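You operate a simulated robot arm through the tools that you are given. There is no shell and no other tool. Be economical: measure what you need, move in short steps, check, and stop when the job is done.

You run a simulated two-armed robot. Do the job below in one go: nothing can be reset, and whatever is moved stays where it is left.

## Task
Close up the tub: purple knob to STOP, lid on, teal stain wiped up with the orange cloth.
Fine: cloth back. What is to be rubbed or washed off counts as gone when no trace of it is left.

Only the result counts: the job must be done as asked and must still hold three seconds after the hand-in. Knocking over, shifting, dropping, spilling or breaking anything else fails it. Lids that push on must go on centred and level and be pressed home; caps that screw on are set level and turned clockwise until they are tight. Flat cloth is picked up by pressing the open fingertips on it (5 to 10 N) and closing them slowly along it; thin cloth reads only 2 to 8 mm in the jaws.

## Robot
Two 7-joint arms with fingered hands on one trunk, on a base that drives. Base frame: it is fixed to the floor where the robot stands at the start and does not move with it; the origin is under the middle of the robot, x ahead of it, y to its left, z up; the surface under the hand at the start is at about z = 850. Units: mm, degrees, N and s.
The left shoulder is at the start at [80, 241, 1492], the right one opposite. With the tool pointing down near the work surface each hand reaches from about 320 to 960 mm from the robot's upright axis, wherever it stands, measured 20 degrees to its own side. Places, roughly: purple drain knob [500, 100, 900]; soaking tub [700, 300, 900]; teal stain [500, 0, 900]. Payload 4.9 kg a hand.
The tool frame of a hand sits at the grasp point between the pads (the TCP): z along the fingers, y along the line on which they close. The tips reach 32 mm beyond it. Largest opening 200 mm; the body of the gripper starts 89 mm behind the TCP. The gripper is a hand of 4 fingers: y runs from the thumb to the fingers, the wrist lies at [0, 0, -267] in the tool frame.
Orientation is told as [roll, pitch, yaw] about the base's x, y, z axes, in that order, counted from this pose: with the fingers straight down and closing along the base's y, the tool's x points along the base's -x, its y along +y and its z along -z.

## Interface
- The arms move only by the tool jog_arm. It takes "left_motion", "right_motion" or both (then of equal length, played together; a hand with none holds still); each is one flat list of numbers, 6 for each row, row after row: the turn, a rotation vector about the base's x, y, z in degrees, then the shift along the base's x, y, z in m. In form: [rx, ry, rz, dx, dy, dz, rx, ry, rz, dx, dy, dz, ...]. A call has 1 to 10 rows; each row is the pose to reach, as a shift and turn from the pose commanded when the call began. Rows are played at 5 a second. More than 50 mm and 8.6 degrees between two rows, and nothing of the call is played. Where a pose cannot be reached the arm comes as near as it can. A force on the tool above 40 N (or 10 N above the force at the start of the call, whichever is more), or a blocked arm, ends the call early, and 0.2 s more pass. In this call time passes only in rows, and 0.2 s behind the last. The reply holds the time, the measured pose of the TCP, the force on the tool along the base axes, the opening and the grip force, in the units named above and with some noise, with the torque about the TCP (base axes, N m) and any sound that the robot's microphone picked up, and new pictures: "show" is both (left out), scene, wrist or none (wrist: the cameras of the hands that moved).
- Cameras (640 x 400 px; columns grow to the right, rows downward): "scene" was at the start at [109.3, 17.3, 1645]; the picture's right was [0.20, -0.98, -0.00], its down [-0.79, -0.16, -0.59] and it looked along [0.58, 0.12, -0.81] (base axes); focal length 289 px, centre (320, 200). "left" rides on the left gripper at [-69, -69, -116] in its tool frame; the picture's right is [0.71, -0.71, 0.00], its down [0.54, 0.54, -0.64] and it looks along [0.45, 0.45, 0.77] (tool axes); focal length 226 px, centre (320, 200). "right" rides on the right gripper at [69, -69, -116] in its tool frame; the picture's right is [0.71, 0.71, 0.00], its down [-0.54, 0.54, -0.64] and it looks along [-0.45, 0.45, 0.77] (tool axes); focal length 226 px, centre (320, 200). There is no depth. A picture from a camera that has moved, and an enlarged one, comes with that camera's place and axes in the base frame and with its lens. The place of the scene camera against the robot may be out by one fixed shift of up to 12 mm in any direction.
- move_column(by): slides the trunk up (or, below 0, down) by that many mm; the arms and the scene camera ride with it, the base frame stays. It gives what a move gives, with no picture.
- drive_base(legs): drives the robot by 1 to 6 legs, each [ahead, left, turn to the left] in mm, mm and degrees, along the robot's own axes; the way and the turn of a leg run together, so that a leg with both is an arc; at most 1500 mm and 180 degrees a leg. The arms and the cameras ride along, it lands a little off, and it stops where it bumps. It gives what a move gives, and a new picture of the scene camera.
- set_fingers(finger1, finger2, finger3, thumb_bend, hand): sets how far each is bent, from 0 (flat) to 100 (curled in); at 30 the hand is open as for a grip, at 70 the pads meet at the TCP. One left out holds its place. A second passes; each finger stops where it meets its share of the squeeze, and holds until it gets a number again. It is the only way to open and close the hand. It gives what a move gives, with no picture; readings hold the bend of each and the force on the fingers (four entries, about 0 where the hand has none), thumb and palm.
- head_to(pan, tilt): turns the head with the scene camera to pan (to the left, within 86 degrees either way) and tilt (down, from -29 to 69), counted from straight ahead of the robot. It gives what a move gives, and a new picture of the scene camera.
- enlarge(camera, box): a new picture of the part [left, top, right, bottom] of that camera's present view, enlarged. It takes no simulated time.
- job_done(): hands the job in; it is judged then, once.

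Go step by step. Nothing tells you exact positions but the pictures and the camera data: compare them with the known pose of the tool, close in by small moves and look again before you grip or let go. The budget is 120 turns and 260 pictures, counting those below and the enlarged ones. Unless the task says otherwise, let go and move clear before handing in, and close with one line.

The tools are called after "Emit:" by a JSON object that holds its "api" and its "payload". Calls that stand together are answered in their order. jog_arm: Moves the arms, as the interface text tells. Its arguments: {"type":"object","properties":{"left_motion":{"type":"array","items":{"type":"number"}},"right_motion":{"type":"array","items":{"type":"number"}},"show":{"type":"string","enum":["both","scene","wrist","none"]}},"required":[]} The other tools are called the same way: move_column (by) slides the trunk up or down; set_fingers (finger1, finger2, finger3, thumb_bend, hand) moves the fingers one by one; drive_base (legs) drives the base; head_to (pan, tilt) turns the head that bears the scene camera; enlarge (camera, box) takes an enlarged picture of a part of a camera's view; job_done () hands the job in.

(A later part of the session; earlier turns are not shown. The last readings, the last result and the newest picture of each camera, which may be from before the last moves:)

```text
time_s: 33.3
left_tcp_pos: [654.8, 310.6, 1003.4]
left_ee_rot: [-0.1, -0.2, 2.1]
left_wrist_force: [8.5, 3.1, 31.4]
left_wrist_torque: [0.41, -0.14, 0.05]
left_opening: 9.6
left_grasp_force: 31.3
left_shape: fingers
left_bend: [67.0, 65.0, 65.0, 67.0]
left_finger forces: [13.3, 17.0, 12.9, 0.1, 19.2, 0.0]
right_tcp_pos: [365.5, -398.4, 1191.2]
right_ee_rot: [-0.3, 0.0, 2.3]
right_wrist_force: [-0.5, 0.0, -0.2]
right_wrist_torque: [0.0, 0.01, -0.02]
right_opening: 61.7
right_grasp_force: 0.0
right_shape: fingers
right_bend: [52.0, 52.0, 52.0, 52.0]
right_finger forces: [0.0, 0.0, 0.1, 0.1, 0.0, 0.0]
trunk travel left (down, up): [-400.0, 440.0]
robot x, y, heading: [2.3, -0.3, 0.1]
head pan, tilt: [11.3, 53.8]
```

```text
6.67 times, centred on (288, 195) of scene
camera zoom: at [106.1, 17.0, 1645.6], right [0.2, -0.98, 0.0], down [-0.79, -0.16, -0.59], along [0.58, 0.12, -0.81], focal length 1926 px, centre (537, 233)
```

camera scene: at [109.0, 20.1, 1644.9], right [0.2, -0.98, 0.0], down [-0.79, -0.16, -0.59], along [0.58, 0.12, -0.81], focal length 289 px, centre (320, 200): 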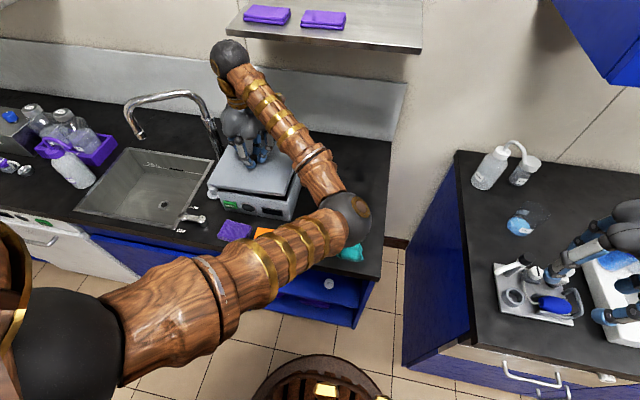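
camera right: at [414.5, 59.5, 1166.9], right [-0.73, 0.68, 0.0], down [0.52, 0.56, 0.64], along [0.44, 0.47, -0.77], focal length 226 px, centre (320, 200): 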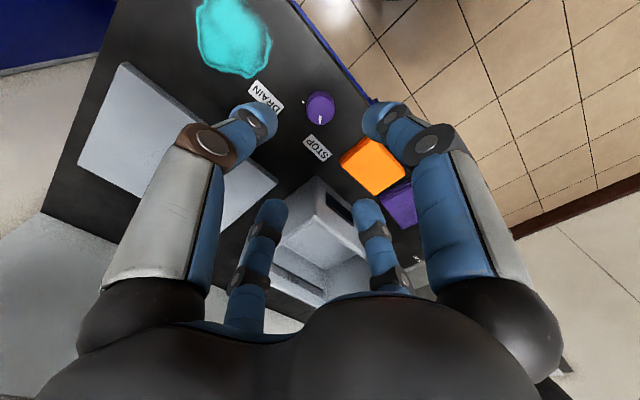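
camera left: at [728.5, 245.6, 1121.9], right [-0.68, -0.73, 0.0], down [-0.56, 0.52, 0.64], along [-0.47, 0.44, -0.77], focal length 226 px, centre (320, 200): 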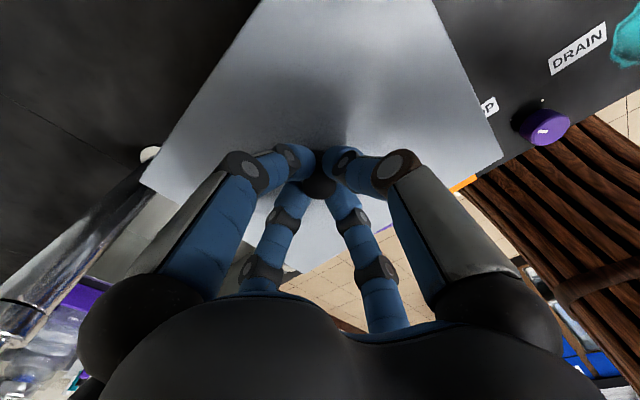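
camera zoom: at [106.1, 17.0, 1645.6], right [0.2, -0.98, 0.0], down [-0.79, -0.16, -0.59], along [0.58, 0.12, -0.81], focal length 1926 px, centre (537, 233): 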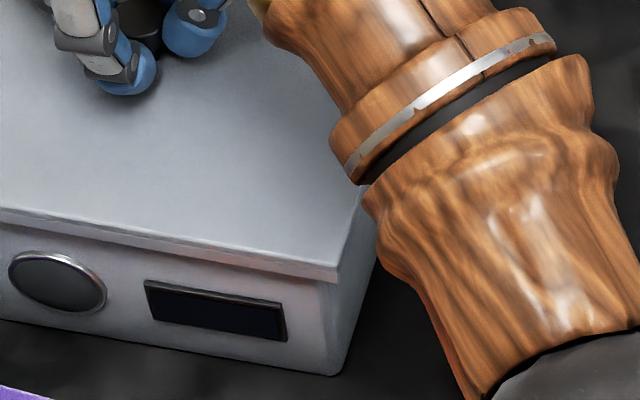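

Emit:
{"api": "set_fingers", "payload": {"hand": "left", "finger1": 50, "finger2": 50, "finger3": 50, "thumb_bend": 50}}

Emit:
{"api": "jog_arm", "payload": {"left_motion": [0, 0, 0, 0, 0, 0.04, 0, 0, 0, -0.01, 0, 0.085, 0, 0, 0, -0.04, 0.02, 0.12, 0, 0, 0, -0.07, 0.05, 0.14, 0, 0, 0, -0.09, 0.09, 0.16, 0, 0, 0, -0.1, 0.135, 0.17, 0, 0, 0, -0.11, 0.18, 0.18, 0, 0, 0, -0.12, 0.225, 0.18, 0, 0, 0, -0.13, 0.27, 0.18, 0, 0, 0, -0.14, 0.315, 0.18], "show": "none"}}

Emit:
{"api": "enlarge", "payload": {"camera": "scene", "box": [200, 130, 328, 210]}}

```text
time_s: 34.3
left_tcp_pos: [654.3, 310.0, 1001.9]
left_ee_rot: [-0.1, -0.1, 2.1]
left_wrist_force: [0.2, -5.4, 29.7]
left_wrist_torque: [0.42, 0.21, -0.01]
left_opening: 62.7
left_grasp_force: 14.9
left_shape: fingers
left_bend: [52.0, 54.0, 52.0, 50.0]
left_finger forces: [7.7, 12.0, 10.2, 0.0, 0.1, 0.1]
right_tcp_pos: [365.3, -398.7, 1190.1]
right_ee_rot: [-0.4, 0.0, 2.3]
right_wrist_force: [0.1, 0.2, 0.0]
right_wrist_torque: [0.0, 0.01, -0.01]
right_opening: 61.7
right_grasp_force: 0.0
right_shape: fingers
right_bend: [52.0, 52.0, 52.0, 52.0]
right_finger forces: [0.0, 0.0, 0.1, 0.0, 0.0, 0.1]
trunk travel left (down, up): [-400.0, 440.0]
robot x, y, heading: [0.3, -0.3, 0.1]
head pan, tilt: [11.3, 53.8]
```

```text
refused: row 3 steps farther than a row can; nothing moved
```

```text
5.00 times, centred on (264, 170) of scene
camera zoom: at [104.7, 15.5, 1645.4], right [0.2, -0.98, 0.0], down [-0.79, -0.16, -0.59], along [0.58, 0.12, -0.81], focal length 1445 px, centre (600, 350)
```

zoom: 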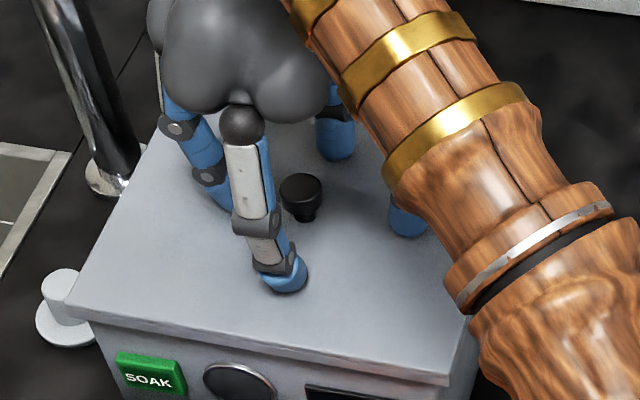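

Emit:
{"api": "jog_arm", "payload": {"left_motion": [0, 0, 0, 0, 0, 0.02, 0, 0, 0, 0, 0, 0.06, 0, 0, 0, -0.02, 0, 0.095, 0, 0, 0, -0.05, 0.02, 0.12, 0, 0, 0, -0.075, 0.05, 0.14, 0, 0, 0, -0.09, 0.09, 0.16, 0, 0, 0, -0.1, 0.135, 0.17, 0, 0, 0, -0.11, 0.18, 0.18, 0, 0, 0, -0.12, 0.225, 0.18, 0, 0, 0, -0.13, 0.27, 0.18], "show": "scene"}}

Emit:
{"api": "enlarge", "payload": {"camera": "scene", "box": [200, 140, 312, 210]}}

```text
time_s: 36.5
left_tcp_pos: [525.5, 582.0, 1177.9]
left_ee_rot: [-0.2, 0.0, 2.0]
left_wrist_force: [-0.1, 0.1, -0.7]
left_wrist_torque: [0.0, 0.02, -0.02]
left_opening: 68.8
left_grasp_force: 0.1
left_shape: fingers
left_bend: [50.0, 50.0, 50.0, 50.0]
left_finger forces: [0.0, 0.0, 0.1, 0.0, 0.0, 0.1]
right_tcp_pos: [368.8, -395.3, 1190.2]
right_ee_rot: [-0.7, 0.1, 2.2]
right_wrist_force: [0.3, 0.3, -0.6]
right_wrist_torque: [-0.05, -0.04, 0.02]
right_opening: 61.6
right_grasp_force: 0.0
right_shape: fingers
right_bend: [52.0, 52.0, 52.0, 52.0]
right_finger forces: [0.1, 0.1, 0.0, 0.0, 0.1, 0.0]
trunk travel left (down, up): [-400.0, 440.0]
robot x, y, heading: [0.9, -1.5, 0.3]
head pan, tilt: [11.3, 53.8]
camera scene: at [108.1, 21.5, 1645.0], right [0.2, -0.98, 0.0], down [-0.79, -0.16, -0.59], along [0.58, 0.12, -0.81], focal length 289 px, centre (320, 200)
```

scene: 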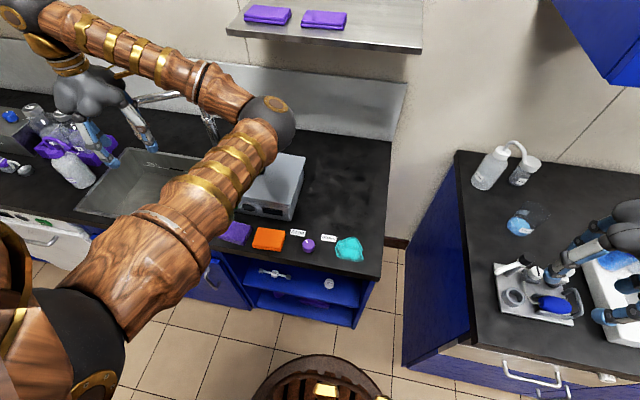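

```text
5.71 times, centred on (256, 175) of scene
camera zoom: at [108.1, 21.5, 1645.0], right [0.2, -0.98, 0.0], down [-0.79, -0.16, -0.59], along [0.58, 0.12, -0.81], focal length 1651 px, centre (686, 343)
```

zoom: 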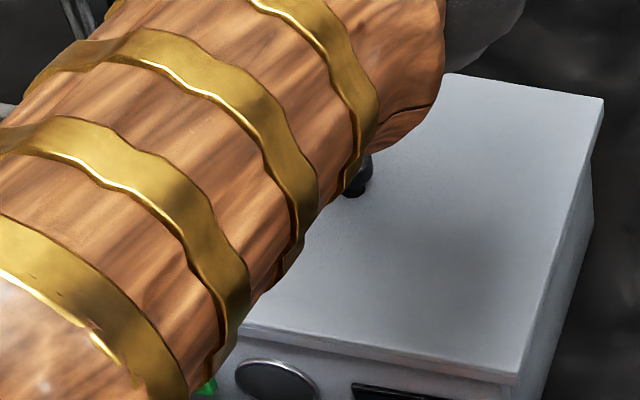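

Moving the left hand further left as before to get a clear view of the lid.

Emit:
{"api": "jog_arm", "payload": {"left_motion": [0, 0, 0, -0.01, 0.045, 0.01, 0, 0, 0, -0.015, 0.09, 0.015, 0, 0, 0, -0.015, 0.135, 0.015, 0, 0, 0, -0.015, 0.165, 0.015], "show": "none"}}

Emit:
{"api": "enlarge", "payload": {"camera": "scene", "box": [200, 140, 312, 210]}}

Emit:
{"api": "enlarge", "payload": {"camera": "scene", "box": [200, 175, 312, 245]}}

```text
time_s: 37.5
left_tcp_pos: [508.2, 744.2, 1192.8]
left_ee_rot: [-0.3, 0.1, 2.0]
left_wrist_force: [-0.5, 0.0, -0.8]
left_wrist_torque: [0.0, 0.02, 0.03]
left_opening: 69.0
left_grasp_force: 0.0
left_shape: fingers
left_bend: [50.0, 50.0, 50.0, 50.0]
left_finger forces: [0.1, 0.0, 0.0, 0.0, 0.1, 0.0]
right_tcp_pos: [366.5, -396.7, 1190.6]
right_ee_rot: [-0.6, 0.0, 2.3]
right_wrist_force: [-0.8, -0.2, 0.1]
right_wrist_torque: [-0.04, -0.01, 0.03]
right_opening: 61.5
right_grasp_force: 0.0
right_shape: fingers
right_bend: [52.0, 52.0, 52.0, 52.0]
right_finger forces: [0.0, 0.0, 0.0, 0.1, 0.0, 0.0]
trunk travel left (down, up): [-400.0, 440.0]
robot x, y, heading: [-3.0, 1.1, 0.2]
head pan, tilt: [11.3, 53.8]
```

```text
5.71 times, centred on (256, 175) of scene
camera zoom: at [107.6, 20.1, 1645.0], right [0.2, -0.98, 0.0], down [-0.79, -0.16, -0.59], along [0.58, 0.12, -0.81], focal length 1651 px, centre (686, 343)
```

zoom: 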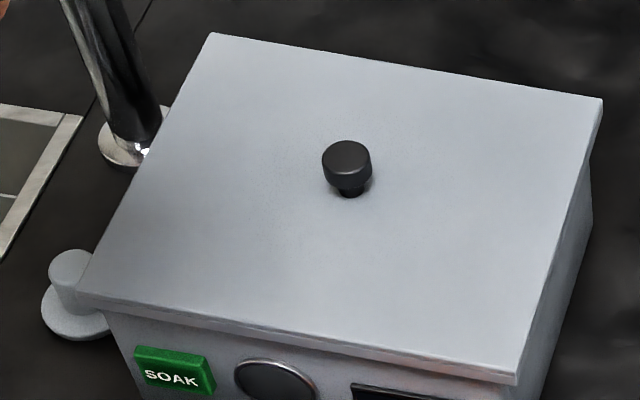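

```text
5.71 times, centred on (256, 210) of scene
camera zoom: at [107.6, 20.1, 1645.0], right [0.2, -0.98, 0.0], down [-0.79, -0.16, -0.59], along [0.58, 0.12, -0.81], focal length 1651 px, centre (686, 143)
```

zoom: 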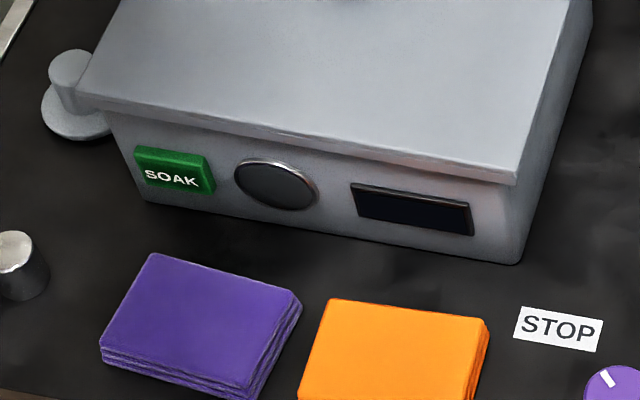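

The unobstructed view shows the lid sitting centred on the tub (centres agree within ~1 mm, yaw within ~1°). Now I'll return with the left hand, fingers spread around the handle, and press it home.

Emit:
{"api": "set_fingers", "payload": {"hand": "left", "finger1": 44, "finger2": 44, "finger3": 44, "thumb_bend": 44}}

Emit:
{"api": "jog_arm", "payload": {"left_motion": [0, 0, 0, 0, -0.03, 0, 0, 0, 0, 0, -0.075, 0, 0, 0, 0, 0.005, -0.12, -0.005, 0, 0, 0, 0.015, -0.165, -0.015, 0, 0, 0, 0.025, -0.21, -0.015, 0, 0, 0, 0.035, -0.255, -0.015, 0, 0, 0, 0.045, -0.3, -0.015, 0, 0, 0, 0.055, -0.345, -0.025, 0, 0, 0, 0.07, -0.385, -0.045, 0, 0, -2, 0.095, -0.415, -0.065], "show": "none"}}

Emit:
{"api": "jog_arm", "payload": {"left_motion": [0, 0, 0, 0.025, -0.018, -0.02, 0, 0, 0, 0.05, -0.018, -0.05], "show": "both"}}

```text
time_s: 38.5
left_tcp_pos: [507.7, 742.7, 1193.7]
left_ee_rot: [-0.1, 0.1, 2.1]
left_wrist_force: [-0.2, 0.1, 0.6]
left_wrist_torque: [-0.03, -0.01, 0.0]
left_opening: 90.7
left_grasp_force: 0.0
left_shape: fingers
left_bend: [44.0, 44.0, 44.0, 44.0]
left_finger forces: [0.0, 0.1, 0.1, 0.0, 0.0, 0.0]
right_tcp_pos: [369.1, -397.1, 1189.5]
right_ee_rot: [-0.5, 0.1, 2.3]
right_wrist_force: [-0.7, 0.3, -0.6]
right_wrist_torque: [0.0, 0.01, 0.03]
right_opening: 61.9
right_grasp_force: 0.1
right_shape: fingers
right_bend: [52.0, 52.0, 52.0, 52.0]
right_finger forces: [0.0, 0.0, 0.1, 0.0, 0.1, 0.1]
trunk travel left (down, up): [-400.0, 440.0]
robot x, y, heading: [-1.4, 2.5, 0.1]
head pan, tilt: [11.3, 53.8]
```

```text
time_s: 40.7
left_tcp_pos: [606.6, 331.9, 1129.0]
left_ee_rot: [-0.2, 0.2, 0.2]
left_wrist_force: [-0.3, -0.3, 0.3]
left_wrist_torque: [-0.02, 0.02, -0.01]
left_opening: 90.6
left_grasp_force: 0.0
left_shape: fingers
left_bend: [44.0, 44.0, 44.0, 44.0]
left_finger forces: [0.0, 0.1, 0.1, 0.0, 0.0, 0.0]
right_tcp_pos: [369.0, -398.3, 1189.6]
right_ee_rot: [-0.5, 0.1, 2.4]
right_wrist_force: [0.5, -0.1, 0.9]
right_wrist_torque: [0.01, 0.03, 0.0]
right_opening: 61.7
right_grasp_force: 0.1
right_shape: fingers
right_bend: [52.0, 52.0, 52.0, 52.0]
right_finger forces: [0.0, 0.0, 0.1, 0.0, 0.1, 0.1]
trunk travel left (down, up): [-400.0, 440.0]
robot x, y, heading: [-1.0, -1.5, 0.2]
head pan, tilt: [11.3, 53.8]
```

```text
time_s: 41.3
left_tcp_pos: [656.8, 312.9, 1078.3]
left_ee_rot: [-0.2, 0.2, 0.1]
left_wrist_force: [0.6, 0.2, 0.3]
left_wrist_torque: [-0.02, 0.06, -0.02]
left_opening: 90.6
left_grasp_force: 0.1
left_shape: fingers
left_bend: [44.0, 44.0, 44.0, 44.0]
left_finger forces: [0.0, 0.0, 0.0, 0.0, 0.1, 0.0]
right_tcp_pos: [371.0, -396.9, 1189.6]
right_ee_rot: [-0.6, 0.2, 2.4]
right_wrist_force: [0.1, 0.6, 0.3]
right_wrist_torque: [0.0, 0.06, 0.0]
right_opening: 61.5
right_grasp_force: 0.1
right_shape: fingers
right_bend: [52.0, 52.0, 52.0, 52.0]
right_finger forces: [0.0, 0.0, 0.0, 0.0, 0.0, 0.0]
trunk travel left (down, up): [-400.0, 440.0]
robot x, y, heading: [-0.5, 0.2, 0.0]
head pan, tilt: [11.3, 53.8]
camera scene: at [110.4, 19.5, 1644.9], right [0.2, -0.98, 0.0], down [-0.79, -0.16, -0.59], along [0.58, 0.12, -0.81], focal length 289 px, centre (320, 200)
camera left: at [727.0, 245.7, 1194.6], right [-0.71, -0.71, 0.01], down [-0.54, 0.54, 0.64], along [-0.46, 0.45, -0.77], focal length 226 px, centre (320, 200)
```

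scene: 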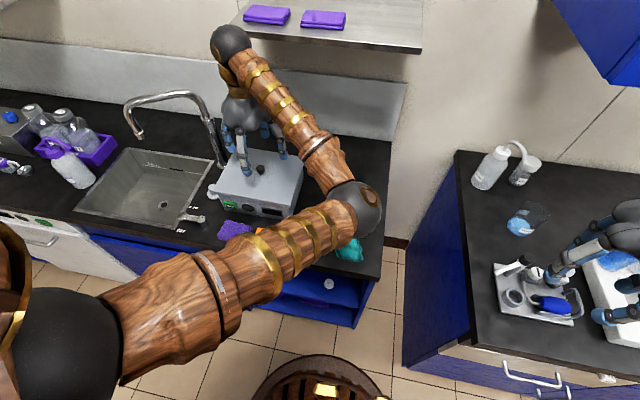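
left: 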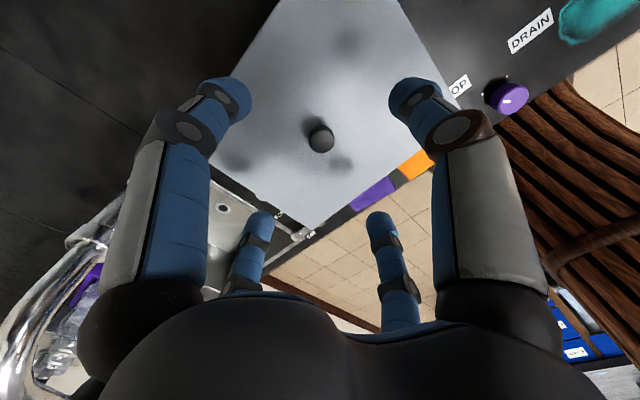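

Emit:
{"api": "jog_arm", "payload": {"left_motion": [0, 0, 0, -0.003, 0.002, -0.04, 0, 0, 0, -0.003, 0.002, -0.065, 0, 0, 0, -0.003, 0.002, -0.075, 0, 0, 0, -0.003, 0.002, -0.08, 0, 0, 0, -0.003, 0.002, -0.085, 0, 0, 0, -0.003, 0.002, -0.09, 0, 0, 0, -0.003, 0.002, -0.095], "show": "none"}}

Emit:
{"api": "enlarge", "payload": {"camera": "scene", "box": [200, 140, 312, 220]}}

```text
time_s: 42.5
left_tcp_pos: [655.5, 313.4, 1003.1]
left_ee_rot: [0.2, -0.6, -0.1]
left_wrist_force: [-1.7, -2.7, 31.5]
left_wrist_torque: [2.53, 0.07, 0.15]
left_opening: 90.6
left_grasp_force: 16.2
left_shape: fingers
left_bend: [44.0, 43.0, 44.0, 44.0]
left_finger forces: [0.0, 32.4, 0.1, 0.1, 0.0, 0.1]
right_tcp_pos: [366.9, -398.4, 1190.4]
right_ee_rot: [-0.6, 0.0, 2.3]
right_wrist_force: [-0.7, 0.6, 1.1]
right_wrist_torque: [-0.04, 0.01, 0.01]
right_opening: 61.8
right_grasp_force: 0.0
right_shape: fingers
right_bend: [52.0, 52.0, 52.0, 52.0]
right_finger forces: [0.1, 0.0, 0.1, 0.0, 0.1, 0.0]
trunk travel left (down, up): [-400.0, 440.0]
robot x, y, heading: [1.4, 0.7, 0.3]
head pan, tilt: [11.3, 53.8]
stopped in row 5 (left hand): the force on the tool passed its limit at 46 N (the readings are from after the stop); the commanded pose is now the measured one
```

```text
5.00 times, centred on (256, 180) of scene
camera zoom: at [105.9, 16.5, 1645.4], right [0.2, -0.98, 0.0], down [-0.79, -0.16, -0.59], along [0.58, 0.12, -0.81], focal length 1445 px, centre (640, 300)
```

zoom: 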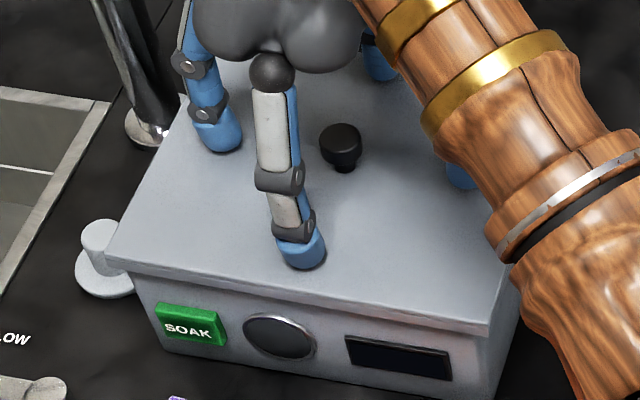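

Only the left finger carries load: the lid's left side stands a few mm proud. I'll inspect both front corners closely.

Emit:
{"api": "enlarge", "payload": {"camera": "scene", "box": [215, 184, 247, 206]}}

Emit:
{"api": "enlarge", "payload": {"camera": "scene", "box": [276, 195, 308, 217]}}

```text
16.00 times, centred on (231, 195) of scene
camera zoom: at [105.9, 16.5, 1645.4], right [0.2, -0.98, 0.0], down [-0.79, -0.16, -0.59], along [0.58, 0.12, -0.81], focal length 4623 px, centre (1744, 280)
```

zoom: 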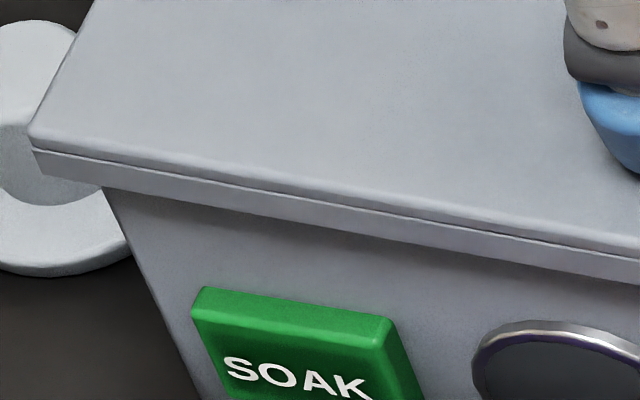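

```text
16.00 times, centred on (292, 206) of scene
camera zoom: at [105.9, 16.5, 1645.4], right [0.2, -0.98, 0.0], down [-0.79, -0.16, -0.59], along [0.58, 0.12, -0.81], focal length 4623 px, centre (768, 104)
```

zoom: 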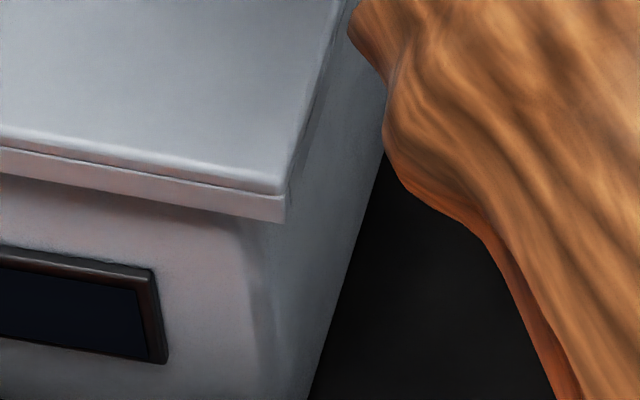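

The close views show a thin plate with a skirt; the skirt sits equally far below the former rim line on both sides, so the lid is level and appears slipped over the rim. I'll press it home with the hand rolled slightly so the load is shared.

Emit:
{"api": "jog_arm", "payload": {"left_motion": [1.0, 0, 0, 0, 0, 0.004, 1.0, 0, 0, 0, 0, 0, 1.0, 0, 0, 0, 0, -0.003, 1.0, 0, 0, 0, 0, -0.006, 1.0, 0, 0, 0, 0, -0.009, 1.0, 0, 0, 0, 0, -0.012], "show": "none"}}

Emit:
{"api": "jog_arm", "payload": {"left_motion": [0, 0, 0, 0, 0, -0.003, 0, 0, 0, 0, 0, -0.006, 0, 0, 0, 0, 0, -0.009], "show": "none"}}

Emit:
{"api": "enlarge", "payload": {"camera": "scene", "box": [200, 140, 312, 220]}}

```text
time_s: 43.3
left_tcp_pos: [655.0, 312.5, 1002.1]
left_ee_rot: [1.2, -0.7, -0.1]
left_wrist_force: [-2.2, -2.5, 32.2]
left_wrist_torque: [1.52, 1.12, 0.19]
left_opening: 90.5
left_grasp_force: 16.5
left_shape: fingers
left_bend: [44.0, 43.0, 43.0, 44.0]
left_finger forces: [0.0, 19.2, 13.3, 0.0, 0.0, 0.0]
right_tcp_pos: [366.5, -398.2, 1190.5]
right_ee_rot: [-0.5, 0.1, 2.2]
right_wrist_force: [0.2, 0.2, 0.2]
right_wrist_torque: [-0.02, 0.04, 0.0]
right_opening: 61.8
right_grasp_force: 0.1
right_shape: fingers
right_bend: [52.0, 52.0, 52.0, 52.0]
right_finger forces: [0.0, 0.0, 0.0, 0.1, 0.0, 0.1]
trunk travel left (down, up): [-400.0, 440.0]
robot x, y, heading: [-1.6, 1.0, 0.6]
head pan, tilt: [11.3, 53.8]
stopped in row 4 (left hand): the force on the tool passed its limit at 47 N (the readings are from after the stop); the commanded pose is now the measured one
```

```text
time_s: 43.7
left_tcp_pos: [655.9, 311.7, 1001.4]
left_ee_rot: [1.3, -0.9, 0.0]
left_wrist_force: [-0.5, -1.3, 32.4]
left_wrist_torque: [1.32, 1.35, 0.13]
left_opening: 90.8
left_grasp_force: 16.5
left_shape: fingers
left_bend: [44.0, 43.0, 43.0, 44.0]
left_finger forces: [0.0, 16.4, 15.6, 0.0, 0.0, 0.1]
right_tcp_pos: [367.0, -398.5, 1189.5]
right_ee_rot: [-0.6, 0.0, 2.2]
right_wrist_force: [-0.4, 0.2, 0.2]
right_wrist_torque: [0.0, 0.01, -0.02]
right_opening: 61.5
right_grasp_force: 0.1
right_shape: fingers
right_bend: [52.0, 52.0, 52.0, 52.0]
right_finger forces: [0.1, 0.1, 0.1, 0.1, 0.0, 0.0]
trunk travel left (down, up): [-400.0, 440.0]
robot x, y, heading: [-1.1, 1.6, 0.1]
head pan, tilt: [11.3, 53.8]
stopped in row 1 (left hand): the force on the tool passed its limit at 45 N (the readings are from after the stop); the commanded pose is now the measured one
```

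```text
5.00 times, centred on (256, 180) of scene
camera zoom: at [106.2, 17.1, 1645.1], right [0.2, -0.98, 0.0], down [-0.79, -0.16, -0.59], along [0.58, 0.12, -0.81], focal length 1445 px, centre (640, 300)
```

zoom: 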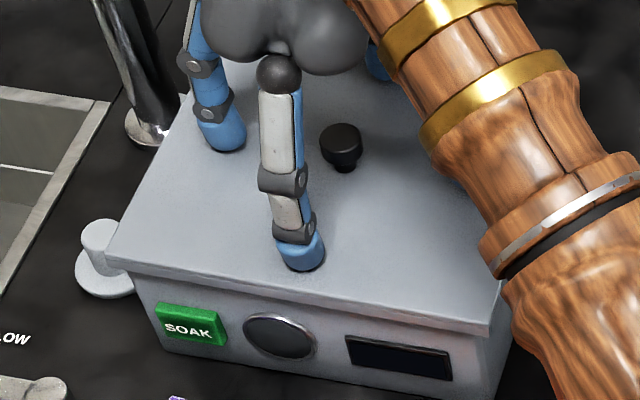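

The left side still seems proud by some mm. I'll regrip the handle, level the hand, and try a small sideways wiggle under light down-force to let the left skirt drop.

Emit:
{"api": "jog_arm", "payload": {"left_motion": [0, 0, 0, 0, 0, 0.008, -1.2, 0.8, 0, -0.002, 0.003, 0.008], "show": "none"}}

Emit:
{"api": "set_fingers", "payload": {"hand": "left", "finger1": 60, "finger2": 60, "finger3": 60, "thumb_bend": 60}}

Emit:
{"api": "enlarge", "payload": {"camera": "left", "box": [120, 0, 540, 280]}}

```text
time_s: 44.3
left_tcp_pos: [654.4, 316.6, 1006.3]
left_ee_rot: [-0.1, 0.2, 0.0]
left_wrist_force: [0.4, -0.3, 0.4]
left_wrist_torque: [0.03, 0.0, 0.04]
left_opening: 90.8
left_grasp_force: 0.0
left_shape: fingers
left_bend: [44.0, 44.0, 44.0, 44.0]
left_finger forces: [0.1, 0.0, 0.0, 0.0, 0.1, 0.1]
right_tcp_pos: [368.0, -397.9, 1189.7]
right_ee_rot: [-0.4, 0.0, 2.4]
right_wrist_force: [-0.1, 0.3, -0.5]
right_wrist_torque: [0.0, 0.01, -0.02]
right_opening: 62.0
right_grasp_force: 0.2
right_shape: fingers
right_bend: [52.0, 52.0, 52.0, 52.0]
right_finger forces: [0.0, 0.0, 0.1, 0.1, 0.0, 0.0]
trunk travel left (down, up): [-400.0, 440.0]
robot x, y, heading: [-1.8, -1.9, -0.1]
head pan, tilt: [11.3, 53.8]
```

```text
time_s: 45.3
left_tcp_pos: [654.0, 316.4, 1007.0]
left_ee_rot: [0.1, 0.3, 0.0]
left_wrist_force: [-0.3, -0.1, 1.0]
left_wrist_torque: [-0.02, -0.01, -0.01]
left_opening: 33.6
left_grasp_force: 0.0
left_shape: fingers
left_bend: [60.0, 60.0, 60.0, 60.0]
left_finger forces: [0.0, 0.0, 0.0, 0.0, 0.0, 0.0]
right_tcp_pos: [367.2, -399.0, 1189.9]
right_ee_rot: [-0.6, 0.1, 2.3]
right_wrist_force: [0.2, -0.2, 0.2]
right_wrist_torque: [0.01, 0.01, -0.03]
right_opening: 61.7
right_grasp_force: 0.1
right_shape: fingers
right_bend: [52.0, 52.0, 52.0, 52.0]
right_finger forces: [0.1, 0.0, 0.1, 0.0, 0.0, 0.1]
trunk travel left (down, up): [-400.0, 440.0]
robot x, y, heading: [-2.8, 0.8, 0.2]
head pan, tilt: [11.3, 53.8]
```

```text
1.43 times, centred on (330, 140) of left
camera zoom: at [724.2, 247.8, 1123.3], right [-0.71, -0.71, 0.0], down [-0.54, 0.54, 0.64], along [-0.46, 0.45, -0.77], focal length 323 px, centre (306, 286)
```

zoom: 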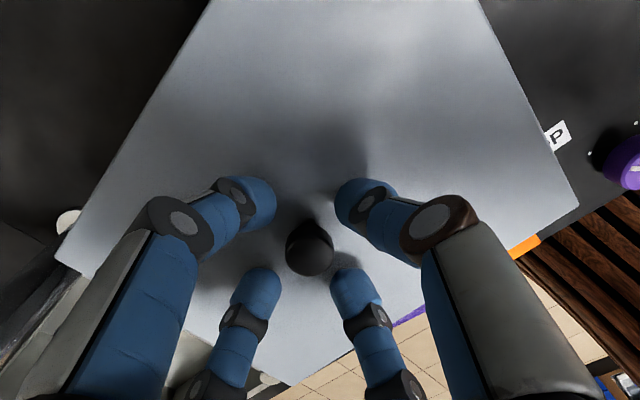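

Emit:
{"api": "set_fingers", "payload": {"hand": "left", "finger1": 76, "finger2": 76, "finger3": 76, "thumb_bend": 76}}

Emit:
{"api": "jog_arm", "payload": {"left_motion": [0, 0, 0, 0, 0, -0.002], "show": "none"}}

Emit:
{"api": "jog_arm", "payload": {"left_motion": [0, 0, 0, 0, 0.001, 0, 0, 0, 0, 0, 0.002, 0], "show": "none"}}

Emit:
{"api": "jog_arm", "payload": {"left_motion": [0, 0, 0, 0, 0.001, 0, 0, 0, 0, 0, 0.002, 0], "show": "none"}}

```text
time_s: 46.3
left_tcp_pos: [653.8, 315.9, 1007.4]
left_ee_rot: [0.1, 0.1, 0.0]
left_wrist_force: [-0.7, 0.3, 0.1]
left_wrist_torque: [-0.03, 0.04, -0.01]
left_opening: 12.2
left_grasp_force: 22.3
left_shape: fingers
left_bend: [66.0, 65.0, 66.0, 67.0]
left_finger forces: [9.0, 10.7, 9.7, 0.0, 15.4, 0.0]
right_tcp_pos: [368.0, -398.1, 1189.4]
right_ee_rot: [-0.5, 0.2, 2.3]
right_wrist_force: [0.3, 0.2, 0.1]
right_wrist_torque: [0.01, 0.02, 0.02]
right_opening: 61.7
right_grasp_force: 0.2
right_shape: fingers
right_bend: [52.0, 52.0, 52.0, 52.0]
right_finger forces: [0.0, 0.0, 0.0, 0.0, 0.1, 0.0]
trunk travel left (down, up): [-400.0, 440.0]
robot x, y, heading: [0.8, 0.5, 0.1]
head pan, tilt: [11.3, 53.8]
```

```text
time_s: 46.7
left_tcp_pos: [654.8, 316.1, 1004.8]
left_ee_rot: [-0.1, 0.1, 0.0]
left_wrist_force: [-0.7, -0.5, -0.8]
left_wrist_torque: [0.01, 0.03, 0.02]
left_opening: 12.4
left_grasp_force: 22.2
left_shape: fingers
left_bend: [66.0, 65.0, 66.0, 67.0]
left_finger forces: [9.0, 10.7, 9.6, 0.0, 15.3, 0.0]
right_tcp_pos: [369.2, -398.3, 1189.5]
right_ee_rot: [-0.5, 0.1, 2.3]
right_wrist_force: [0.3, -0.6, -0.3]
right_wrist_torque: [-0.01, 0.03, -0.04]
right_opening: 61.5
right_grasp_force: 0.1
right_shape: fingers
right_bend: [52.0, 52.0, 52.0, 52.0]
right_finger forces: [0.0, 0.0, 0.0, 0.0, 0.0, 0.0]
trunk travel left (down, up): [-400.0, 440.0]
robot x, y, heading: [-6.3, 0.0, -0.0]
head pan, tilt: [11.3, 53.8]
```

```text
time_s: 47.3
left_tcp_pos: [655.4, 319.2, 1004.6]
left_ee_rot: [-0.1, 0.2, 0.0]
left_wrist_force: [0.1, 0.0, 0.6]
left_wrist_torque: [0.05, 0.04, 0.0]
left_opening: 12.1
left_grasp_force: 22.2
left_shape: fingers
left_bend: [66.0, 65.0, 66.0, 67.0]
left_finger forces: [9.0, 10.7, 9.7, 0.0, 15.5, 0.0]
right_tcp_pos: [367.6, -397.8, 1190.0]
right_ee_rot: [-0.5, 0.1, 2.3]
right_wrist_force: [0.4, -0.3, 0.3]
right_wrist_torque: [0.03, 0.01, 0.01]
right_opening: 61.8
right_grasp_force: 0.0
right_shape: fingers
right_bend: [52.0, 52.0, 52.0, 52.0]
right_finger forces: [0.0, 0.0, 0.1, 0.0, 0.1, 0.0]
trunk travel left (down, up): [-400.0, 440.0]
robot x, y, heading: [-2.1, 2.6, 0.1]
head pan, tilt: [11.3, 53.8]
```

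```text
time_s: 47.9
left_tcp_pos: [655.4, 320.0, 1004.3]
left_ee_rot: [0.0, 0.2, -0.2]
left_wrist_force: [-1.0, -6.5, 0.3]
left_wrist_torque: [-0.15, 0.05, 0.01]
left_opening: 12.5
left_grasp_force: 23.7
left_shape: fingers
left_bend: [66.0, 65.0, 66.0, 67.0]
left_finger forces: [8.9, 9.2, 10.1, 0.1, 19.0, 0.1]
right_tcp_pos: [368.9, -398.8, 1190.2]
right_ee_rot: [-0.4, 0.1, 2.4]
right_wrist_force: [0.2, -0.1, 0.1]
right_wrist_torque: [-0.06, -0.01, 0.01]
right_opening: 61.8
right_grasp_force: 0.0
right_shape: fingers
right_bend: [52.0, 52.0, 52.0, 52.0]
right_finger forces: [0.0, 0.0, 0.0, 0.0, 0.1, 0.0]
trunk travel left (down, up): [-400.0, 440.0]
robot x, y, heading: [2.7, 4.5, 0.2]
head pan, tilt: [11.3, 53.8]
```

There's a lateral stop at +y ~320, so the skirt engages a wall. I'll probe the other way to find the play and its middle.

Emit:
{"api": "jog_arm", "payload": {"left_motion": [0, 0, 0, 0, -0.002, 0, 0, 0, 0, 0, -0.004, 0], "show": "none"}}

Emit:
{"api": "jog_arm", "payload": {"left_motion": [0, 0, 0, 0, -0.001, 0, 0, 0, 0, 0, -0.002, 0], "show": "none"}}

Emit:
{"api": "jog_arm", "payload": {"left_motion": [0, 0, 0, 0, -0.001, 0, 0, 0, 0, 0, -0.002, 0], "show": "none"}}

Emit:
{"api": "jog_arm", "payload": {"left_motion": [0, 0, 0, 0, -0.001, 0, 0, 0, 0, 0, -0.002, 0], "show": "wrist"}}

```text
time_s: 48.5
left_tcp_pos: [655.2, 316.9, 1005.2]
left_ee_rot: [0.0, 0.2, 0.0]
left_wrist_force: [-0.5, -0.5, -0.2]
left_wrist_torque: [0.1, 0.03, 0.0]
left_opening: 12.1
left_grasp_force: 22.5
left_shape: fingers
left_bend: [66.0, 65.0, 66.0, 67.0]
left_finger forces: [9.2, 11.1, 9.8, 0.0, 15.3, 0.1]
right_tcp_pos: [368.9, -397.0, 1189.4]
right_ee_rot: [-0.4, 0.0, 2.3]
right_wrist_force: [0.0, 0.8, -0.7]
right_wrist_torque: [-0.03, 0.01, -0.03]
right_opening: 61.8
right_grasp_force: 0.1
right_shape: fingers
right_bend: [52.0, 52.0, 52.0, 52.0]
right_finger forces: [0.1, 0.0, 0.1, 0.0, 0.0, 0.0]
trunk travel left (down, up): [-400.0, 440.0]
robot x, y, heading: [-0.1, 1.2, 0.1]
head pan, tilt: [11.3, 53.8]
```

```text
time_s: 49.1
left_tcp_pos: [654.9, 313.5, 1004.4]
left_ee_rot: [0.1, 0.2, 0.0]
left_wrist_force: [1.0, 2.0, -0.3]
left_wrist_torque: [0.12, -0.02, 0.02]
left_opening: 12.2
left_grasp_force: 23.0
left_shape: fingers
left_bend: [66.0, 65.0, 66.0, 67.0]
left_finger forces: [9.2, 11.8, 9.6, 0.0, 14.3, 0.0]
right_tcp_pos: [369.3, -397.1, 1189.2]
right_ee_rot: [-0.5, 0.1, 2.3]
right_wrist_force: [-0.1, -0.2, -0.9]
right_wrist_torque: [-0.01, 0.01, 0.0]
right_opening: 61.4
right_grasp_force: 0.0
right_shape: fingers
right_bend: [52.0, 52.0, 52.0, 52.0]
right_finger forces: [0.0, 0.0, 0.0, 0.0, 0.0, 0.1]
trunk travel left (down, up): [-400.0, 440.0]
robot x, y, heading: [-0.3, 1.4, -0.0]
head pan, tilt: [11.3, 53.8]
```

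```text
time_s: 49.7
left_tcp_pos: [654.5, 313.1, 1004.0]
left_ee_rot: [-0.1, 0.3, 0.0]
left_wrist_force: [-0.3, 7.4, -1.2]
left_wrist_torque: [0.34, 0.0, -0.03]
left_opening: 12.0
left_grasp_force: 21.7
left_shape: fingers
left_bend: [66.0, 65.0, 66.0, 67.0]
left_finger forces: [8.9, 12.7, 9.7, 0.1, 12.4, 0.0]
right_tcp_pos: [367.9, -395.9, 1189.9]
right_ee_rot: [-0.5, 0.1, 2.3]
right_wrist_force: [0.1, 0.6, 0.1]
right_wrist_torque: [0.0, 0.01, -0.02]
right_opening: 61.6
right_grasp_force: 0.0
right_shape: fingers
right_bend: [52.0, 52.0, 52.0, 52.0]
right_finger forces: [0.1, 0.1, 0.0, 0.0, 0.0, 0.1]
trunk travel left (down, up): [-400.0, 440.0]
robot x, y, heading: [3.5, -1.0, 0.4]
head pan, tilt: [11.3, 53.8]
```

```text
time_s: 50.3
left_tcp_pos: [655.7, 312.6, 1003.3]
left_ee_rot: [-0.2, 0.2, 0.0]
left_wrist_force: [0.8, 11.6, -2.8]
left_wrist_torque: [0.47, -0.01, -0.02]
left_opening: 12.2
left_grasp_force: 21.8
left_shape: fingers
left_bend: [66.0, 64.0, 66.0, 68.0]
left_finger forces: [9.5, 14.2, 9.2, 0.1, 10.5, 0.0]
right_tcp_pos: [369.3, -396.4, 1191.0]
right_ee_rot: [-0.6, 0.2, 2.4]
right_wrist_force: [-0.5, 0.6, -0.5]
right_wrist_torque: [-0.03, 0.0, 0.01]
right_opening: 61.8
right_grasp_force: 0.2
right_shape: fingers
right_bend: [52.0, 52.0, 52.0, 52.0]
right_finger forces: [0.1, 0.0, 0.1, 0.0, 0.0, 0.0]
trunk travel left (down, up): [-400.0, 440.0]
robot x, y, heading: [0.4, -0.2, 0.1]
head pan, tilt: [11.3, 53.8]
camera left: at [724.7, 243.7, 1120.2], right [-0.71, -0.71, 0.0], down [-0.54, 0.54, 0.64], along [-0.46, 0.45, -0.77], focal length 226 px, centre (320, 200)
```

left: 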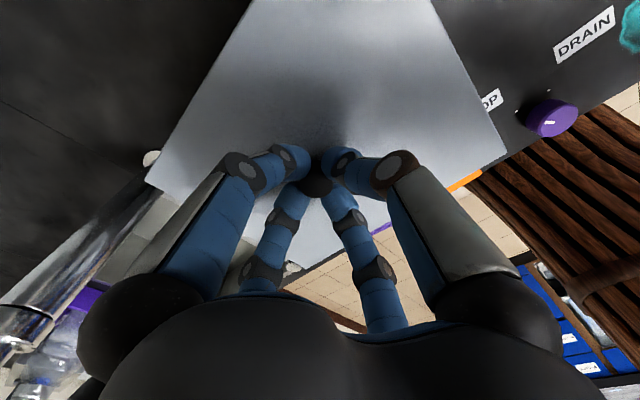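

The lid is captured in y on both sides (play ~313–319.5), so it's over the rim. I'll centre in y, then probe x likewise.

Emit:
{"api": "jog_arm", "payload": {"left_motion": [0, 0, 0, 0, 0.002, 0, 0, 0, 0, 0, 0.0045, 0], "show": "none"}}

Emit:
{"api": "jog_arm", "payload": {"left_motion": [0, 0, 0, 0.0015, 0, 0, 0, 0, 0, 0.003, 0, 0], "show": "none"}}

Emit:
{"api": "jog_arm", "payload": {"left_motion": [0, 0, 0, 0.001, 0, 0, 0, 0, 0, 0.002, 0, 0], "show": "none"}}

Emit:
{"api": "jog_arm", "payload": {"left_motion": [0, 0, 0, -0.003, 0, 0, 0, 0, 0, -0.006, 0, 0], "show": "none"}}

Emit:
{"api": "jog_arm", "payload": {"left_motion": [0, 0, 0, -0.001, 0, 0, 0, 0, 0, -0.002, 0, 0], "show": "none"}}

```text
time_s: 50.9
left_tcp_pos: [654.5, 314.3, 1003.9]
left_ee_rot: [-0.1, 0.1, -0.2]
left_wrist_force: [0.6, 1.1, 0.9]
left_wrist_torque: [0.18, 0.0, 0.02]
left_opening: 11.9
left_grasp_force: 22.6
left_shape: fingers
left_bend: [66.0, 64.0, 66.0, 68.0]
left_finger forces: [9.5, 11.1, 9.6, 0.0, 15.5, 0.1]
right_tcp_pos: [368.3, -398.5, 1188.7]
right_ee_rot: [-0.5, 0.1, 2.4]
right_wrist_force: [0.1, -0.4, -0.1]
right_wrist_torque: [-0.01, -0.02, 0.0]
right_opening: 61.7
right_grasp_force: 0.0
right_shape: fingers
right_bend: [52.0, 52.0, 52.0, 52.0]
right_finger forces: [0.0, 0.0, 0.0, 0.0, 0.0, 0.0]
trunk travel left (down, up): [-400.0, 440.0]
robot x, y, heading: [-2.0, 0.5, -0.1]
head pan, tilt: [11.3, 53.8]
```

```text
time_s: 51.5
left_tcp_pos: [657.8, 314.7, 1005.6]
left_ee_rot: [-0.1, 0.2, 0.0]
left_wrist_force: [-2.6, -1.0, 0.5]
left_wrist_torque: [0.05, 0.06, -0.01]
left_opening: 11.9
left_grasp_force: 22.7
left_shape: fingers
left_bend: [66.0, 64.0, 66.0, 67.0]
left_finger forces: [8.3, 10.2, 10.7, 0.1, 16.5, 0.0]
right_tcp_pos: [368.0, -398.3, 1190.1]
right_ee_rot: [-0.5, 0.1, 2.3]
right_wrist_force: [-0.7, -0.3, 0.2]
right_wrist_torque: [0.04, -0.01, -0.03]
right_opening: 61.7
right_grasp_force: 0.0
right_shape: fingers
right_bend: [52.0, 52.0, 52.0, 52.0]
right_finger forces: [0.0, 0.0, 0.0, 0.1, 0.1, 0.0]
trunk travel left (down, up): [-400.0, 440.0]
robot x, y, heading: [-3.5, 0.5, 0.4]
head pan, tilt: [11.3, 53.8]
```

```text
time_s: 52.1
left_tcp_pos: [659.1, 315.3, 1004.9]
left_ee_rot: [-0.1, 0.2, 0.0]
left_wrist_force: [-10.3, -1.8, -0.5]
left_wrist_torque: [0.01, 0.29, -0.02]
left_opening: 11.1
left_grasp_force: 22.0
left_shape: fingers
left_bend: [67.0, 65.0, 65.0, 67.0]
left_finger forces: [6.8, 9.6, 12.0, 0.0, 14.7, 0.0]
right_tcp_pos: [366.0, -398.3, 1190.2]
right_ee_rot: [-0.4, 0.1, 2.4]
right_wrist_force: [-0.4, -0.3, 0.4]
right_wrist_torque: [0.02, 0.02, 0.02]
right_opening: 61.9
right_grasp_force: 0.1
right_shape: fingers
right_bend: [52.0, 52.0, 52.0, 52.0]
right_finger forces: [0.0, 0.1, 0.1, 0.0, 0.0, 0.0]
trunk travel left (down, up): [-400.0, 440.0]
robot x, y, heading: [-1.8, 2.4, 0.0]
head pan, tilt: [11.3, 53.8]
```

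```text
time_s: 52.7
left_tcp_pos: [655.2, 316.3, 1006.2]
left_ee_rot: [0.1, 0.1, -0.1]
left_wrist_force: [1.6, -0.6, 0.2]
left_wrist_torque: [0.07, -0.01, 0.02]
left_opening: 11.8
left_grasp_force: 23.3
left_shape: fingers
left_bend: [66.0, 65.0, 66.0, 67.0]
left_finger forces: [9.8, 11.0, 9.1, 0.1, 16.4, 0.0]
right_tcp_pos: [367.9, -397.4, 1189.6]
right_ee_rot: [-0.5, 0.2, 2.3]
right_wrist_force: [0.0, -0.1, -0.3]
right_wrist_torque: [-0.02, -0.06, -0.02]
right_opening: 61.6
right_grasp_force: 0.0
right_shape: fingers
right_bend: [52.0, 52.0, 52.0, 52.0]
right_finger forces: [0.1, 0.0, 0.1, 0.0, 0.0, 0.0]
trunk travel left (down, up): [-400.0, 440.0]
robot x, y, heading: [-0.2, -1.9, 0.4]
head pan, tilt: [11.3, 53.8]
```

```text
time_s: 53.3
left_tcp_pos: [654.3, 313.9, 1006.6]
left_ee_rot: [0.1, 0.1, -0.2]
left_wrist_force: [8.5, 1.1, 0.4]
left_wrist_torque: [0.12, -0.21, 0.04]
left_opening: 12.3
left_grasp_force: 24.5
left_shape: fingers
left_bend: [66.0, 65.0, 66.0, 67.0]
left_finger forces: [11.3, 11.9, 8.1, 0.0, 16.5, 0.0]
right_tcp_pos: [370.1, -398.4, 1190.6]
right_ee_rot: [-0.5, 0.2, 2.3]
right_wrist_force: [0.9, -0.6, 0.0]
right_wrist_torque: [-0.02, 0.02, 0.02]
right_opening: 61.6
right_grasp_force: 0.2
right_shape: fingers
right_bend: [52.0, 52.0, 52.0, 52.0]
right_finger forces: [0.0, 0.0, 0.1, 0.0, 0.1, 0.0]
trunk travel left (down, up): [-400.0, 440.0]
robot x, y, heading: [2.7, 0.2, 0.2]
head pan, tilt: [11.3, 53.8]
```

X is captured as well. I'll centre in the play (+4 mm x, +1.7 mm y from here) and press straight down through the handle.

Emit:
{"api": "jog_arm", "payload": {"left_motion": [0, 0, 0, 0.004, 0.0017, 0, 0, 0, 0, 0.004, 0.0017, -0.003, 0, 0, 0, 0.004, 0.0017, -0.006, 0, 0, 0, 0.004, 0.0017, -0.009, 0, 0, 0, 0.004, 0.0017, -0.012, 0, 0, 0, 0.004, 0.0017, -0.016], "show": "none"}}

Emit:
{"api": "jog_arm", "payload": {"left_motion": [0, 0, 0, 0, 0, -0.003, 0, 0, 0, 0, 0, -0.006, 0, 0, 0, 0, 0, -0.009], "show": "wrist"}}

Emit:
{"api": "enlarge", "payload": {"camera": "scene", "box": [203, 160, 307, 225]}}

```text
time_s: 54.4
left_tcp_pos: [655.1, 314.4, 1001.5]
left_ee_rot: [0.1, -0.5, -0.1]
left_wrist_force: [-5.4, -1.5, 25.8]
left_wrist_torque: [0.15, 0.23, 0.03]
left_opening: 11.2
left_grasp_force: 29.3
left_shape: fingers
left_bend: [66.0, 64.0, 66.0, 67.0]
left_finger forces: [10.2, 13.7, 14.7, 0.0, 20.0, 0.0]
right_tcp_pos: [366.3, -399.2, 1189.2]
right_ee_rot: [-0.6, 0.0, 2.3]
right_wrist_force: [-0.3, -0.2, -0.1]
right_wrist_torque: [-0.05, 0.06, 0.0]
right_opening: 61.7
right_grasp_force: 0.1
right_shape: fingers
right_bend: [52.0, 52.0, 52.0, 52.0]
right_finger forces: [0.0, 0.0, 0.0, 0.0, 0.0, 0.1]
trunk travel left (down, up): [-400.0, 440.0]
robot x, y, heading: [-1.9, -1.1, 0.0]
head pan, tilt: [11.3, 53.8]
heard: snap
stopped in row 5 (left hand): the force on the tool passed its limit at 43 N (the readings are from after the stop); the commanded pose is now the measured one
```

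```text
time_s: 54.8
left_tcp_pos: [656.0, 315.5, 1000.8]
left_ee_rot: [0.0, -0.8, -0.1]
left_wrist_force: [-9.8, -3.3, 29.2]
left_wrist_torque: [0.12, 0.43, 0.01]
left_opening: 10.7
left_grasp_force: 30.0
left_shape: fingers
left_bend: [67.0, 64.0, 65.0, 67.0]
left_finger forces: [9.8, 13.2, 16.2, 0.1, 19.7, 0.0]
right_tcp_pos: [365.2, -398.5, 1190.4]
right_ee_rot: [-0.4, 0.0, 2.3]
right_wrist_force: [-0.1, 0.1, -0.8]
right_wrist_torque: [-0.02, 0.03, -0.03]
right_opening: 61.8
right_grasp_force: 0.1
right_shape: fingers
right_bend: [52.0, 52.0, 52.0, 52.0]
right_finger forces: [0.1, 0.0, 0.0, 0.0, 0.1, 0.1]
trunk travel left (down, up): [-400.0, 440.0]
robot x, y, heading: [-2.0, 2.0, 0.2]
head pan, tilt: [11.3, 53.8]
stopped in row 2 (left hand): the force on the tool passed its limit at 44 N (the readings are from after the stop); the commanded pose is now the measured one
camera left: at [724.1, 245.6, 1118.0], right [-0.71, -0.71, -0.01], down [-0.55, 0.54, 0.64], along [-0.44, 0.46, -0.77], focal length 226 px, centre (320, 200)
```

left: 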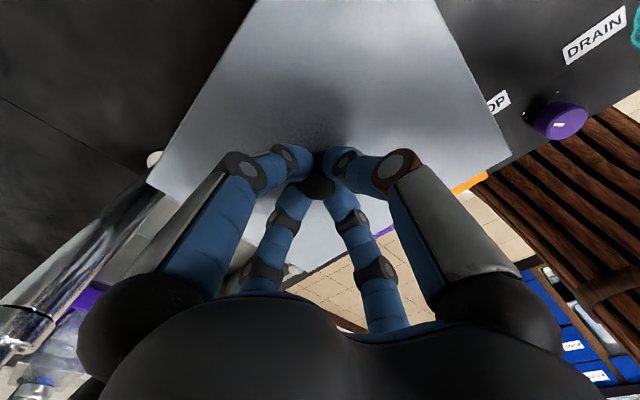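

```text
6.15 times, centred on (255, 192) of scene
camera zoom: at [104.9, 17.0, 1645.2], right [0.2, -0.98, 0.0], down [-0.79, -0.16, -0.59], along [0.58, 0.12, -0.81], focal length 1778 px, centre (720, 246)
```

zoom: 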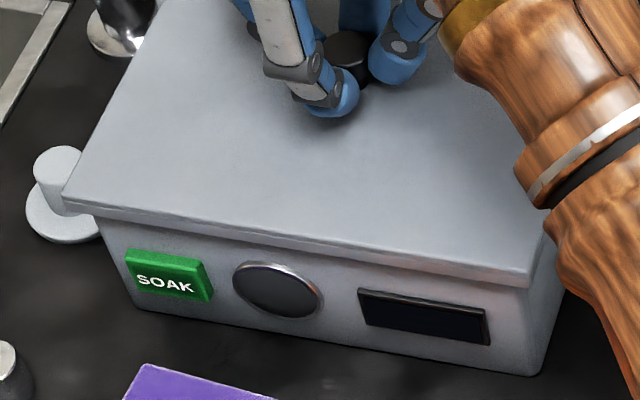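

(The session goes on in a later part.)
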